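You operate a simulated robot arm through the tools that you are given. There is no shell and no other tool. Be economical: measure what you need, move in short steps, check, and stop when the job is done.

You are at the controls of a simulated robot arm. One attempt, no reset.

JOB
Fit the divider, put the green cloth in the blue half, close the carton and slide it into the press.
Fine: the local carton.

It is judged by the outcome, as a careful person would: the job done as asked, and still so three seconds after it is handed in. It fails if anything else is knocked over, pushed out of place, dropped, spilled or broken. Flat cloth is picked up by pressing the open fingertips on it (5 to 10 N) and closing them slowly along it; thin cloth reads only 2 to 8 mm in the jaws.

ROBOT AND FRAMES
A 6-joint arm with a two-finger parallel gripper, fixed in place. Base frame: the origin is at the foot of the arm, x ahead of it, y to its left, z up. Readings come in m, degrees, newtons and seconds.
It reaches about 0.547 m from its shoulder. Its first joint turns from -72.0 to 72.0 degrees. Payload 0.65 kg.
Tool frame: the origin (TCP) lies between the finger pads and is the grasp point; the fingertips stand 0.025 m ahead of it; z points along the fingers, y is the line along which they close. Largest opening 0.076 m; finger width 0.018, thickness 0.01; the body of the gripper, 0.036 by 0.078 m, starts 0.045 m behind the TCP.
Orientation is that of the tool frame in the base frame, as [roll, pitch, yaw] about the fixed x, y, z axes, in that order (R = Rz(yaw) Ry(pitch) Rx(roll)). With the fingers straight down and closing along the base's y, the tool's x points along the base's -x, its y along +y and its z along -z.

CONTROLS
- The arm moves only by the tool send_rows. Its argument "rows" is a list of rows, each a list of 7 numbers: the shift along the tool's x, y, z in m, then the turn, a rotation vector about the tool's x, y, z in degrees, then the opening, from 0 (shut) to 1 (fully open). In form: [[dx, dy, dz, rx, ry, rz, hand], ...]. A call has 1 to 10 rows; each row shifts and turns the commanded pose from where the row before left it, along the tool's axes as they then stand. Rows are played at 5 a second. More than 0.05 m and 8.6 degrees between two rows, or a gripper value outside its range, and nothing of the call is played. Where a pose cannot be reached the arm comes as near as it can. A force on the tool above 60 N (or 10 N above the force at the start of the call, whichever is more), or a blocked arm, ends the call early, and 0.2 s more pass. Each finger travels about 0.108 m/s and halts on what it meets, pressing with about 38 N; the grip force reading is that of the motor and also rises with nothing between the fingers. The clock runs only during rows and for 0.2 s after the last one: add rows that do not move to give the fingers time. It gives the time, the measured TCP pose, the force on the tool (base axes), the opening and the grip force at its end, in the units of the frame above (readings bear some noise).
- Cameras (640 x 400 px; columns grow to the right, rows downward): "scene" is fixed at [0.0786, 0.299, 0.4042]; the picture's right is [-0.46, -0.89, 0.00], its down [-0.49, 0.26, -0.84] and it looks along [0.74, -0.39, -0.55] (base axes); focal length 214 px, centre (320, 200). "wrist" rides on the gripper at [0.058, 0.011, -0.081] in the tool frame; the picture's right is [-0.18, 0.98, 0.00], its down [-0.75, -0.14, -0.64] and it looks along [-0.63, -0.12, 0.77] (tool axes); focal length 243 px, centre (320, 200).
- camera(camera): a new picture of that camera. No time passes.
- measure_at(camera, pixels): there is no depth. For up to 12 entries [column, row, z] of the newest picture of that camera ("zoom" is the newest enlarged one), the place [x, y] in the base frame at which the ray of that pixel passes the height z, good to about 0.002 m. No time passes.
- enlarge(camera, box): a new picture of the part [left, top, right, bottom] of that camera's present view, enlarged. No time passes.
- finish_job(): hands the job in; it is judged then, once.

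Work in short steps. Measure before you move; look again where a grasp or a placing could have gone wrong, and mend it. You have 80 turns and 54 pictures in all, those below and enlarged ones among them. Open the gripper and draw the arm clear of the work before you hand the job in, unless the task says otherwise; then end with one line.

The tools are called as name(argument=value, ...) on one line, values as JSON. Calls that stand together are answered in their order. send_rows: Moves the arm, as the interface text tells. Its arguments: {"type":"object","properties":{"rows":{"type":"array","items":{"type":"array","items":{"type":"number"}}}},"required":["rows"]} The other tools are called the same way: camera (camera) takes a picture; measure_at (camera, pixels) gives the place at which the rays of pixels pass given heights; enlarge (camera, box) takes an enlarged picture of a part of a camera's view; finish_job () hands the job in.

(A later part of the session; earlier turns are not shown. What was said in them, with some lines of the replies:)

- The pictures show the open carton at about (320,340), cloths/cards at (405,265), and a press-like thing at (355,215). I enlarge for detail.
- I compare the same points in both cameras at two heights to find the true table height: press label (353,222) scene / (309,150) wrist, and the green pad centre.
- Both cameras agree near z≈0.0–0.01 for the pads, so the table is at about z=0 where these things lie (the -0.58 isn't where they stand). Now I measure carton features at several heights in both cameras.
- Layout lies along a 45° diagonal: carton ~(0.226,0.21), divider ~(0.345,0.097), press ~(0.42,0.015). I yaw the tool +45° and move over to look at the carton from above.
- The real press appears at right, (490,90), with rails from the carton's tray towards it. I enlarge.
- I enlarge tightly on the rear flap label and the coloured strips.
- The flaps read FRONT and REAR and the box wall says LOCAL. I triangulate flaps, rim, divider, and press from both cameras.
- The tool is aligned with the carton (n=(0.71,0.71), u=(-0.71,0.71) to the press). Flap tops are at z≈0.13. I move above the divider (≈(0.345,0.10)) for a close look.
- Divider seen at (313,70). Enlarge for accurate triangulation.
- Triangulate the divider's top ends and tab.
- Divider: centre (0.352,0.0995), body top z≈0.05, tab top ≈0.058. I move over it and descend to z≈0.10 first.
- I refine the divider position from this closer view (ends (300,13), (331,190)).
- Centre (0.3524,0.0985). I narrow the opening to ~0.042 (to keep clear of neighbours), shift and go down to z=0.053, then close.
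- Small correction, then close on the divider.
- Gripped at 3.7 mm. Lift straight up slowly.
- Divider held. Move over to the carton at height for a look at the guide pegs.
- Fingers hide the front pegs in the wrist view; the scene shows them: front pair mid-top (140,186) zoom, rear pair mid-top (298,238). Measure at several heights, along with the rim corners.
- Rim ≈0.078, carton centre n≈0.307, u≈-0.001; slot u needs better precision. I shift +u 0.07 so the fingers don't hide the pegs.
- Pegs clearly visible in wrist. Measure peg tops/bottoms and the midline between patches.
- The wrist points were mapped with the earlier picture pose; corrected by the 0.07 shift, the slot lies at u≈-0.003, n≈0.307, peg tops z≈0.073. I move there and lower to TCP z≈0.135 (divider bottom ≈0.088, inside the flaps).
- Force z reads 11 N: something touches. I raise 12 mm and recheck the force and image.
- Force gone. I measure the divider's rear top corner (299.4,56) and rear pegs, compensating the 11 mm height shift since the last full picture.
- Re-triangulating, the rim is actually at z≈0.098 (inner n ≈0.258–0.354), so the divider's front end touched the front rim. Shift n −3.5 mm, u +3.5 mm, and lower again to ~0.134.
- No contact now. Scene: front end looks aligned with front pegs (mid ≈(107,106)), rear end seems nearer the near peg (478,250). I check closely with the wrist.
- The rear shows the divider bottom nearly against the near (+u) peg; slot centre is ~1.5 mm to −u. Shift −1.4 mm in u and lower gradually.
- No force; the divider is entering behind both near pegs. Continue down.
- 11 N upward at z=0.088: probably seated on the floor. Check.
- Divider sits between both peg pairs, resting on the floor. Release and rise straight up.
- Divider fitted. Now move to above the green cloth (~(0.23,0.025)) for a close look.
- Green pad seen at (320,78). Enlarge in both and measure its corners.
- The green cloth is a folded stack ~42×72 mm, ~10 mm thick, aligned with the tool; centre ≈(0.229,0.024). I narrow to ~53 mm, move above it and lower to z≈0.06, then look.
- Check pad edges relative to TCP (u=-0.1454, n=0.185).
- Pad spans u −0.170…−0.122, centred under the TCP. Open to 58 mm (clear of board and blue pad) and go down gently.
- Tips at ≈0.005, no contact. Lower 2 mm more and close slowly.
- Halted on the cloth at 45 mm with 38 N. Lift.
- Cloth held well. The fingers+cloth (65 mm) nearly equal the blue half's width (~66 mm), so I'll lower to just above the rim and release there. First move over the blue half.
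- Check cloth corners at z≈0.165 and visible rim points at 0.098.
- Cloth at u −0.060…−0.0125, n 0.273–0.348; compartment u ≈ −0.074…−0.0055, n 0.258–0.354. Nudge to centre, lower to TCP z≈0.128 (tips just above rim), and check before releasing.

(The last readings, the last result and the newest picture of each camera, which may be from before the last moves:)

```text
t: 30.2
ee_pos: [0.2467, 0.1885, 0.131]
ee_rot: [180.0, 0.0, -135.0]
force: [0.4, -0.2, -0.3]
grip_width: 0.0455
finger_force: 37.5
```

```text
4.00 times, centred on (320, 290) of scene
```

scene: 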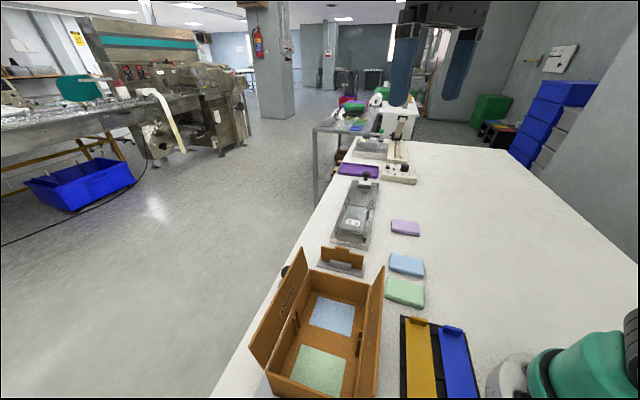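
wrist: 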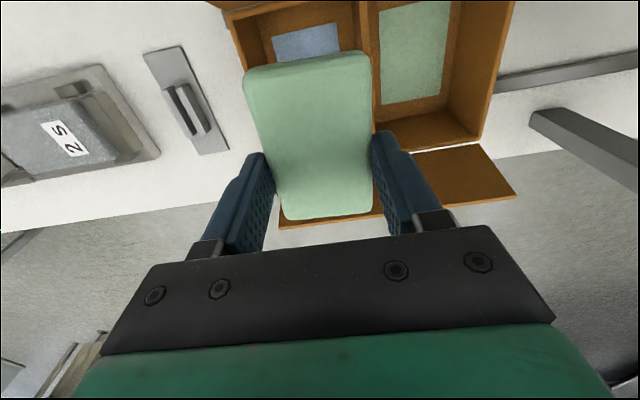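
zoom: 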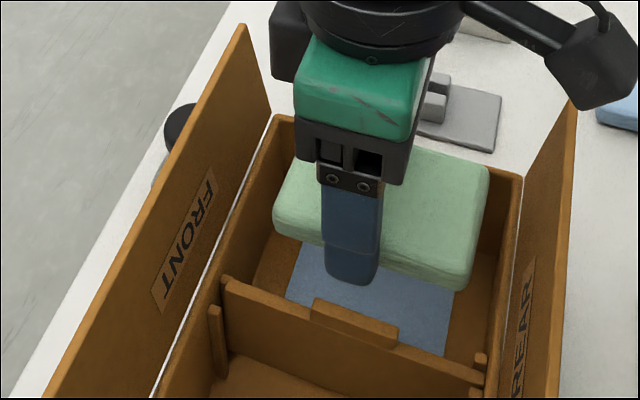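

Cloth is centred inside the walls. Lower 5 mm more and release.

send_rows(rows=[[0, 0.001, 0.005, 0, 0, 0, 0.4], [0, 0, 0, 0, 0, 0, 0.4], [0, 0, 0, 0, 0, 0, 0.85], [0, 0, 0, 0, 0, 0, 0.85], [0, 0, 0, 0, 0, 0, 0.85], [0, 0, -0.03, 0, 0, 0, 0.85], [0, 0, -0.04, 0, 0, 0, 0.85], [0, 0, 0, 0, 0, 0, 0.85]])

camera(camera="wrist")

enlarge(camera="scene", box=[240, 240, 400, 340])

```text
t: 32.0
ee_pos: [0.2495, 0.1899, 0.195]
ee_rot: [179.9, 0.0, -135.0]
force: [0.9, 0.0, 0.3]
grip_width: 0.065
finger_force: 0.1
```

```text
15 pictures are left
```

wrist: 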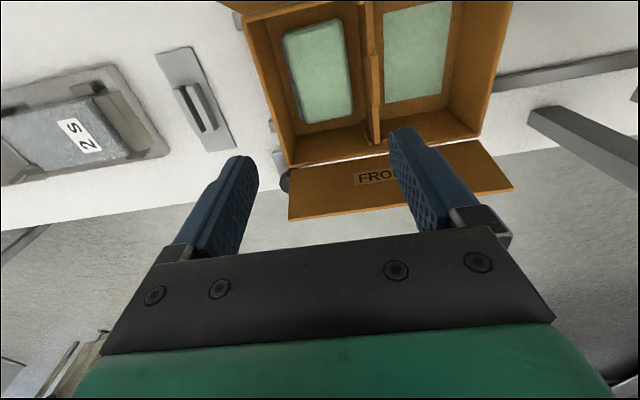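

```text
4.00 times, centred on (320, 290) of scene
```

zoom: 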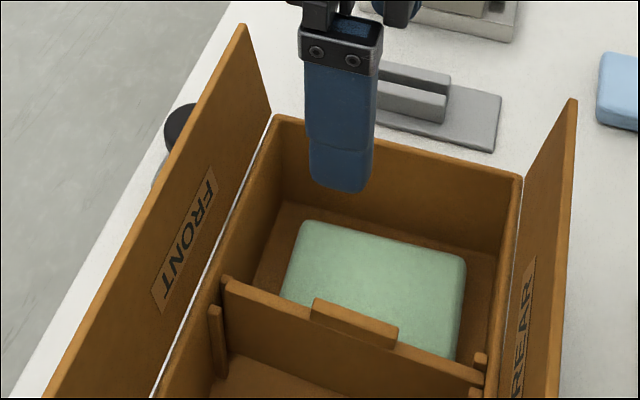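

Cloth lies flat in the blue half behind the divider. Flap tops ≈ z 0.142 (rear top n≈0.238). With shut fingers I go behind the rear flap (n≈0.205, u≈0) and down to tips z≈0.122.

send_rows(rows=[[0.0264, 0.0105, -0.005, 0, 0, 0, 0], [0.0264, 0.0105, -0.005, 0, 0, 0, 0], [0.0264, 0.0105, 0, 0, 0, 0, 0], [0.0264, 0.0105, 0, 0, 0, 0, 0], [0, 0, 0, 0, 0, 0, 0], [0, 0, 0.03, 0, 0, 0, 0], [0, 0, 0.028, 0, 0, 0, 0], [0, 0, 0, 0, 0, 0, 0]])

camera(camera="scene")

```text
t: 33.8
ee_pos: [0.1439, 0.1443, 0.1456]
ee_rot: [-179.9, 0.0, -135.0]
force: [0.0, 0.0, 0.8]
grip_width: 0.0
finger_force: 24.0
```

```text
13 pictures are left
```

scene: 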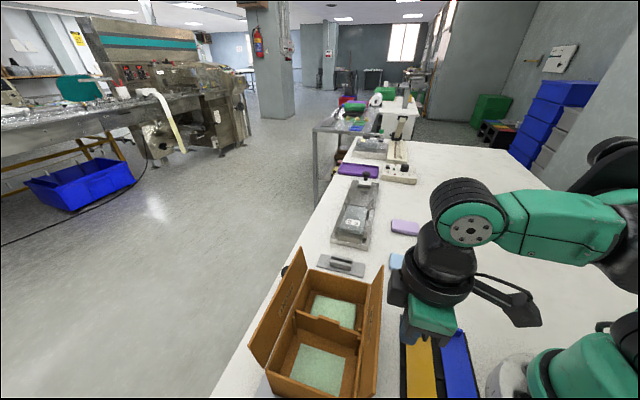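

Positioned behind the rear flap. Push +n in steps.

send_rows(rows=[[-0.015, 0, 0, 0, 0, 0, 0], [-0.012, 0, 0, 0, 0, 0, 0], [-0.01, 0, 0, 0, 0, 0, 0], [-0.01, 0, 0, 0, 0, 0, 0], [-0.01, 0, 0, 0, 0, 0, 0], [-0.008, 0, 0, 0, 0, 0, 0], [0, 0, 0, 0, 0, 0, 0]])

enlarge(camera="scene", box=[230, 240, 486, 400])

```text
t: 35.4
ee_pos: [0.1886, 0.1903, 0.1456]
ee_rot: [180.0, 0.1, -135.0]
force: [0.8, -1.0, 0.3]
grip_width: 0.0
finger_force: 23.9
```

```text
2.50 times, centred on (358, 320) of scene
```

zoom: 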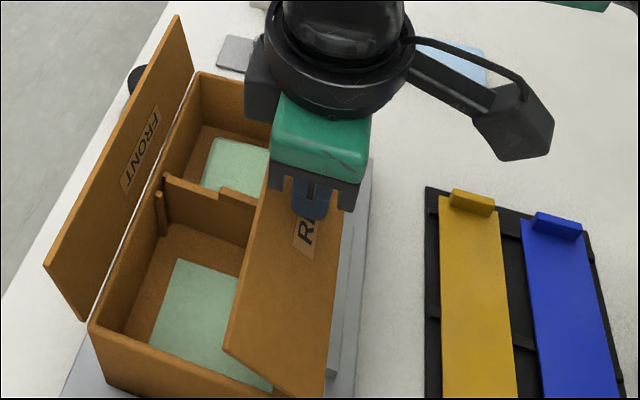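

Flap is swinging in. Continue over and down.

send_rows(rows=[[-0.008, 0, 0.004, 0, 0, 0, 0], [-0.006, 0, 0.004, 0, 0, 0, 0], [-0.003, 0, 0.004, 0, 0, 0, 0], [0, 0, 0.004, 0, 0, 0, 0], [0, 0, 0, 0, 0, 0, 0]])

enlarge(camera="scene", box=[230, 240, 486, 400])

```text
t: 36.6
ee_pos: [0.2004, 0.2027, 0.1311]
ee_rot: [-180.0, 0.0, -135.0]
force: [-0.3, -0.6, 0.0]
grip_width: 0.0
finger_force: 23.4
```

```text
2.50 times, centred on (358, 320) of scene
```

zoom: 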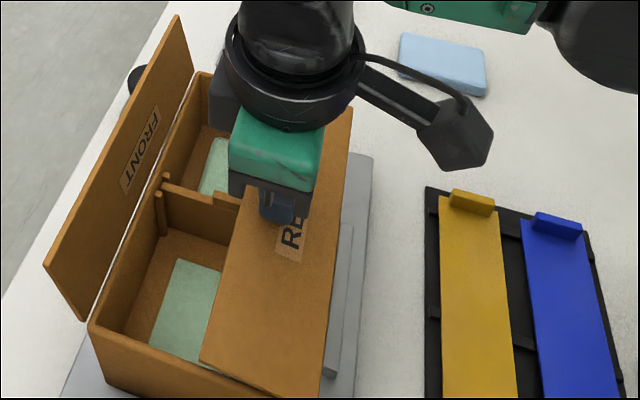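

Nearly flat. Press slightly down, then rise and go over to outside the front flap (n≈0.412).

send_rows(rows=[[0, 0, 0.003, 0, 0, 0, 0], [0, 0, 0.002, 0, 0, 0, 0], [0, 0, 0, 0, 0, 0, 0], [0, 0, -0.04, 0, 0, 0, 0], [0, 0, -0.035, 0, 0, 0, 0], [-0.04, 0, 0, 0, 0, 0, 0], [-0.045, 0, 0, 0, 0, 0, 0], [-0.042, 0, 0, 0, 0, 0, 0], [0, 0, 0, 0, 0, 0, 0]])

camera(camera="wrist")

```text
t: 38.6
ee_pos: [0.2914, 0.2926, 0.1994]
ee_rot: [180.0, -0.1, -135.1]
force: [0.5, 1.2, 0.5]
grip_width: 0.0
finger_force: 23.8
```

```text
10 pictures are left
```

wrist: 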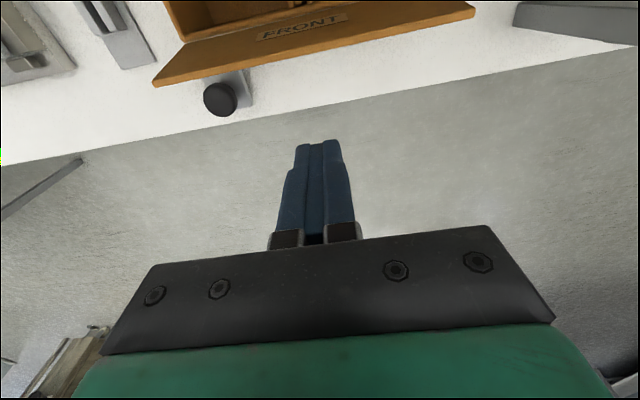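

Measure front flap top edge and the black tray knob (220,98).

measure_at(camera="wrist", pixels=[[158, 84, 0.142], [472, 14, 0.142], [315, 48, 0.142], [220, 95, 0.03], [220, 95, 0.05], [220, 95, 0.07], [250, 70, 0.005]])

measure_at(camera="scene", pixels=[[286, 270, 0.03], [286, 270, 0.05], [286, 270, 0.07]])

```text
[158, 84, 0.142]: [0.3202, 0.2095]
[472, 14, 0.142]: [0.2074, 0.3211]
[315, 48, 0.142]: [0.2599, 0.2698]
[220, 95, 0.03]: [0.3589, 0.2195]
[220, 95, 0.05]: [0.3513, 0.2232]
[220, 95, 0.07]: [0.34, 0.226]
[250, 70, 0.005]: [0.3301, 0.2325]
```

```text
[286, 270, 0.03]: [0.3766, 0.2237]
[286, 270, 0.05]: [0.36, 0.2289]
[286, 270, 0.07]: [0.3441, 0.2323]
```

Front flap top at n≈0.3745. Descend at n≈0.413 to tips z≈0.12, then push −n.

send_rows(rows=[[0, 0, 0.03, 0, 0, 0, 0], [0, 0, 0.024, 0, 0, 0, 0], [0, 0, 0, 0, 0, 0, 0], [0.015, 0, 0, 0, 0, 0, 0], [0.015, 0, 0, 0, 0, 0, 0], [0.01, 0, 0, 0, 0, 0, 0], [0.01, 0, 0, 0, 0, 0, 0], [0.01, 0, 0, 0, 0, 0, 0], [0.008, 0, 0, 0, 0, 0, 0], [0, 0, 0, 0, 0, 0, 0]])

enlarge(camera="scene", box=[230, 240, 486, 400])

```text
t: 40.8
ee_pos: [0.2425, 0.2441, 0.1462]
ee_rot: [-179.9, 0.0, -135.0]
force: [1.3, -0.5, -0.4]
grip_width: 0.0
finger_force: 24.3
```

```text
2.50 times, centred on (358, 320) of scene
```

zoom: 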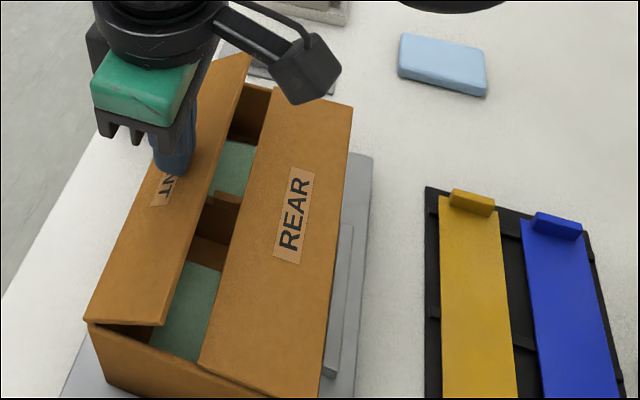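

Rear flap stays shut; front is half over. Continue over and down.

send_rows(rows=[[0.008, 0, 0.004, 0, 0, 0, 0], [0.006, 0, 0.004, 0, 0, 0, 0], [0.003, 0, 0.004, 0, 0, 0, 0], [0, 0, 0.004, 0, 0, 0, 0], [0, 0, 0.003, 0, 0, 0, 0], [0, 0, 0.002, 0, 0, 0, 0], [0, 0, 0, 0, 0, 0, 0]])

```text
t: 42.4
ee_pos: [0.2302, 0.2332, 0.1249]
ee_rot: [180.0, 0.0, -135.0]
force: [0.3, 0.3, 0.0]
grip_width: 0.0
finger_force: 23.6
```

Press a little further until contact, then rise and move to view carton and press together.

send_rows(rows=[[0, 0, 0.002, 0, 0, 0, 0], [0, 0, 0.002, 0, 0, 0, 0], [0, 0, 0, 0, 0, 0, 0], [0, 0, -0.045, 0, 0, 0, 0], [0, 0, -0.045, 0, 0, 0, 0], [0.02, 0.01, -0.04, 0, 0, 0, 0], [0.03, 0.02, -0.03, 0, 0, 0, 0], [0.03, 0.02, -0.02, 0, 0, 0, 0], [0.03, 0.02, -0.02, 0, 0, 0, 0], [0, 0, 0, 0, 0, 0, 0]])

camera(camera="wrist")

```text
t: 44.6
ee_pos: [0.099, 0.2082, 0.325]
ee_rot: [-180.0, 0.0, -135.0]
force: [0.4, -0.4, 0.5]
grip_width: 0.0
finger_force: 23.3
```

```text
8 pictures are left
```

wrist: 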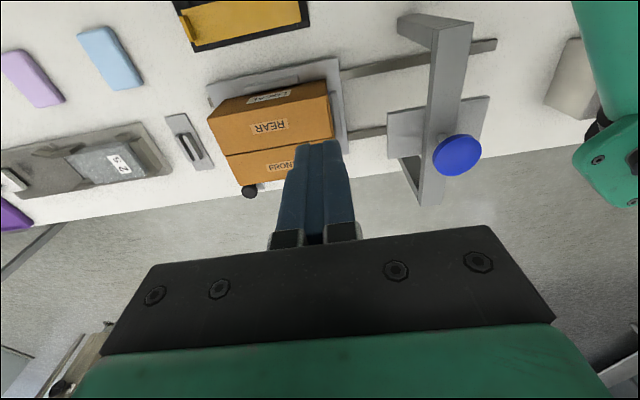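

Both flaps are shut. Enlarge the press and tray to measure the travel and handle.

enlarge(camera="wrist", box=[200, 0, 520, 210])

```text
1.90 times, centred on (360, 105) of wrist
```

zoom: 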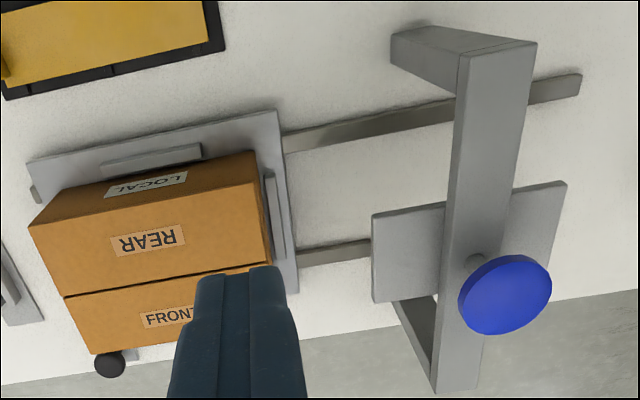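

Triangulated: platen u≈0.147–0.261 (centre 0.204, z≈0.116), rails end u≈0.316, tray −u edge ≈ −0.10, carton top ≈0.10. Plan: push the tray's −u edge with shut fingers at n≈0.307 by ~0.205. First go above u≈−0.13.

send_rows(rows=[[-0.018, -0.0414, 0, 0, 0, 0, 0], [-0.018, -0.0414, 0, 0, 0, 0, 0], [-0.018, -0.0414, 0, 0, 0, 0, 0], [-0.018, -0.0414, 0, 0, 0, 0, 0], [-0.018, -0.0414, 0, 0, 0, 0, 0], [0, 0, 0.04, 0, 0, 0, 0], [0, 0, 0.04, 0, 0, 0, 0], [0, 0, 0.04, 0, 0, 0, 0], [0, 0, 0.04, 0, 0, 0, 0], [0, 0, 0, 0, 0, 0, 0]])

camera(camera="wrist")

```text
t: 46.8
ee_pos: [0.3101, 0.1243, 0.1646]
ee_rot: [179.9, 0.0, -134.9]
force: [0.3, 0.2, 0.5]
grip_width: 0.0002
finger_force: 23.8
```

```text
6 pictures are left
```

wrist: 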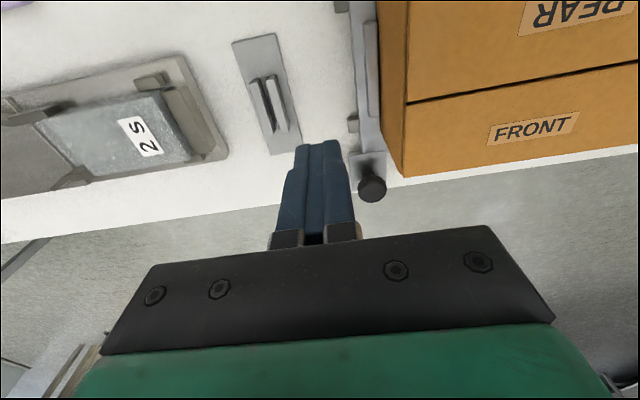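

Measure tray edge, fence bar, rail peg and stand edge.

measure_at(camera="wrist", pixels=[[352, 60, 0.01], [352, 60, 0.03], [357, 108, 0.01], [357, 108, 0.03], [365, 70, 0.04], [365, 70, 0.03], [348, 122, 0.01], [372, 185, 0.06], [300, 150, 0.005], [292, 90, 0.005], [350, 165, 0.01]])

```text
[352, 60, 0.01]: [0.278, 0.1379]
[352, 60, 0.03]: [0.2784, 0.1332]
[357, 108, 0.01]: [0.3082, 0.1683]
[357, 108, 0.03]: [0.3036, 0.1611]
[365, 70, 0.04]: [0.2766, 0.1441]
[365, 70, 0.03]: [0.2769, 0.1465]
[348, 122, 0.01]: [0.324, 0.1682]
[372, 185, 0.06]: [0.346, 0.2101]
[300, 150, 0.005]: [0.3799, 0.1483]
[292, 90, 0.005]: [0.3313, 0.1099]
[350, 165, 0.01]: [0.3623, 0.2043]
```

Tray edge u≈−0.099, stand edge −0.157; TCP at u=−0.131, n=0.307 fits between. Descend.

send_rows(rows=[[0, 0.001, 0.04, 0, 0, 0, 0], [0, 0, 0.04, 0, 0, 0, 0], [0, 0, 0.025, 0, 0, 0, 0], [0, 0, 0.012, 0, 0, 0, 0], [0, 0, 0.008, 0, 0, 0, 0], [0, 0, 0, 0, 0, 0, 0]])

```text
t: 48.2
ee_pos: [0.3114, 0.1228, 0.0368]
ee_rot: [180.0, 0.0, -135.0]
force: [0.1, -0.7, 0.1]
grip_width: 0.0
finger_force: 23.7
```

Clear, tips at ≈0.012. Push +u gently.

send_rows(rows=[[0, 0.01, 0, 0, 0, 0, 0], [0, 0.008, 0, 0, 0, 0, 0], [0, 0.006, 0, 0, 0, 0, 0], [0, 0.006, 0, 0, 0, 0, 0], [0, 0.008, 0, 0, 0, 0, 0], [0, 0.008, 0, 0, 0, 0, 0], [0, 0, 0, 0, 0, 0, 0]])

camera(camera="wrist")

```text
t: 49.8
ee_pos: [0.2796, 0.1553, 0.037]
ee_rot: [180.0, 0.0, -135.0]
force: [-0.5, -1.0, 0.6]
grip_width: 0.0
finger_force: 23.3
```

```text
5 pictures are left
```

wrist: 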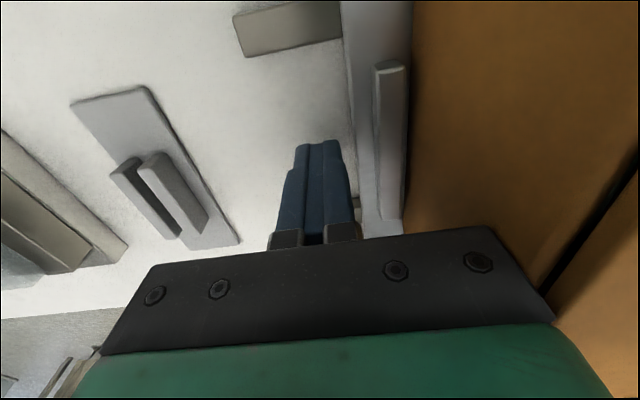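

The tray moves along the rails (rail exposed at (290,28)), little force. Continue pushing.

send_rows(rows=[[0, 0.01, 0, 0, 0, 0, 0], [0, 0.012, 0, 0, 0, 0, 0], [0, 0.012, 0, 0, 0, 0, 0], [0, 0.012, 0, 0, 0, 0, 0], [0, 0.012, 0, 0, 0, 0, 0], [0, 0.012, 0, 0, 0, 0, 0], [0, 0.012, 0, 0, 0, 0, 0], [0, 0.012, 0, 0, 0, 0, 0], [0, 0.01, 0, 0, 0, 0, 0], [0, 0, 0, 0, 0, 0, 0]])

camera(camera="wrist")

```text
t: 52.0
ee_pos: [0.2052, 0.227, 0.0375]
ee_rot: [179.9, -0.1, -134.9]
force: [1.1, 0.4, 0.6]
grip_width: 0.0003
finger_force: 23.6
```

```text
4 pictures are left
```

wrist: 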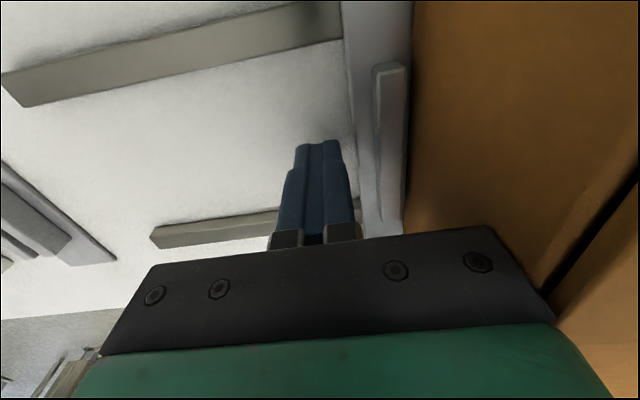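

Tray shift ≈0.124, no resistance, carton now under the platen edge. Push ~0.07 more, slowly.

send_rows(rows=[[0, 0.01, 0, 0, 0, 0, 0], [0, 0.01, 0, 0, 0, 0, 0], [0, 0.01, 0, 0, 0, 0, 0], [0, 0.01, 0, 0, 0, 0, 0], [0, 0.01, 0, 0, 0, 0, 0], [0, 0.01, 0, 0, 0, 0, 0], [0, 0.008, 0, 0, 0, 0, 0], [0, 0, 0, 0, 0, 0, 0]])

```text
t: 53.8
ee_pos: [0.1571, 0.2785, 0.0376]
ee_rot: [-179.9, 0.0, -135.1]
force: [5.1, -9.4, 2.7]
grip_width: 0.0
finger_force: 24.1
```

Reaction 10.7 N along −u at tray shift ≈0.195: likely the end stop. Nudge 2 mm more to tell.

send_rows(rows=[[0, 0.002, 0, 0, 0, 0, 0], [0, 0, 0, 0, 0, 0, 0]])

```text
t: 54.4
ee_pos: [0.1581, 0.2775, 0.0379]
ee_rot: [-179.9, 0.0, -135.1]
force: [20.6, -23.3, 11.5]
grip_width: 0.0
finger_force: 24.1
```

Force climbs to 31 N without motion: a hard stop. Back off, rise, and look.

send_rows(rows=[[0, -0.005, 0, 0, 0, 0, 0], [0, -0.02, 0, 0, 0, 0, 0], [0, -0.02, 0, 0, 0, 0, 0], [0, 0, -0.045, 0, 0, 0, 0], [0, 0, -0.045, 0, 0, 0, 0], [0, 0, -0.045, 0, 0, 0, 0], [0.02, 0, -0.045, 0, 0, 0, 0], [0.03, 0, -0.04, 0, 0, 0, 0], [0.03, 0, -0.04, 0, 0, 0, 0], [0, 0, 0, 0, 0, 0, 0.5]])

camera(camera="wrist")

```text
t: 56.6
ee_pos: [0.1296, 0.189, 0.2998]
ee_rot: [179.9, 0.0, -135.0]
force: [0.0, 0.1, 0.4]
grip_width: 0.038
finger_force: 0.1
```

```text
3 pictures are left
```

wrist: 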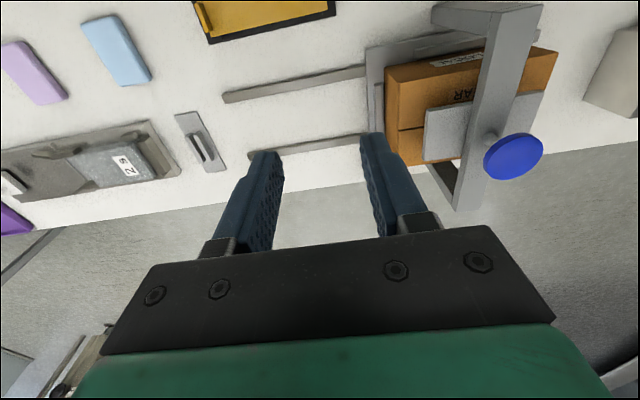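

enlarge(camera="wrist", box=[350, 0, 600, 210])

```text
1.90 times, centred on (475, 105) of wrist
```

zoom: 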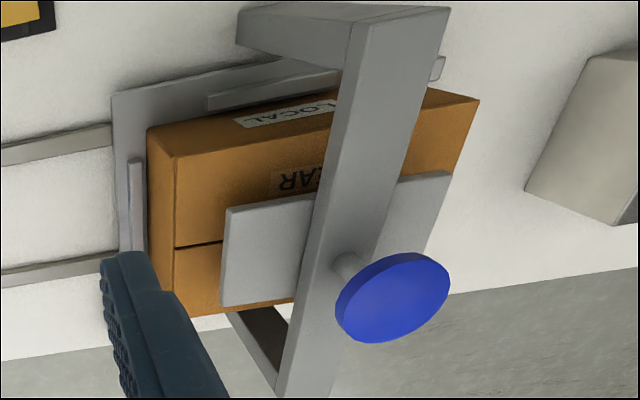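

The closed carton sits centred under the press platen against the stop; everything else is in place. Open fully, raise clear.

send_rows(rows=[[0, -0.03, -0.03, 0, 0, 0, 1], [0, -0.03, -0.03, 0, 0, 0, 1], [0, 0, 0, 0, 0, 0, 1]])

camera(camera="scene")

```text
t: 57.4
ee_pos: [0.1757, 0.1472, 0.3611]
ee_rot: [180.0, 0.0, -134.9]
force: [-0.1, -0.4, 0.0]
grip_width: 0.0763
finger_force: 0.0
```

```text
1 pictures are left
```

scene: 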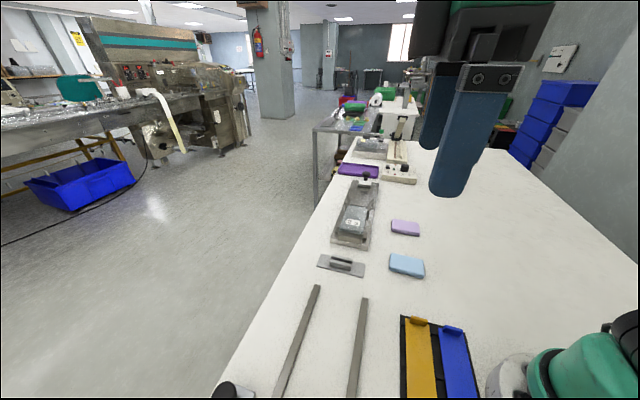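

All is in place and the arm is clear; hand in.

finish_job()

```text
The job is handed in.
```

The divider is fitted, the green cloth lies in the blue half, and the closed local carton is in the press against its stop; I dropped the cloth in from just above the rim, and left the yellow and blue strips alone as the job didn't mention them.
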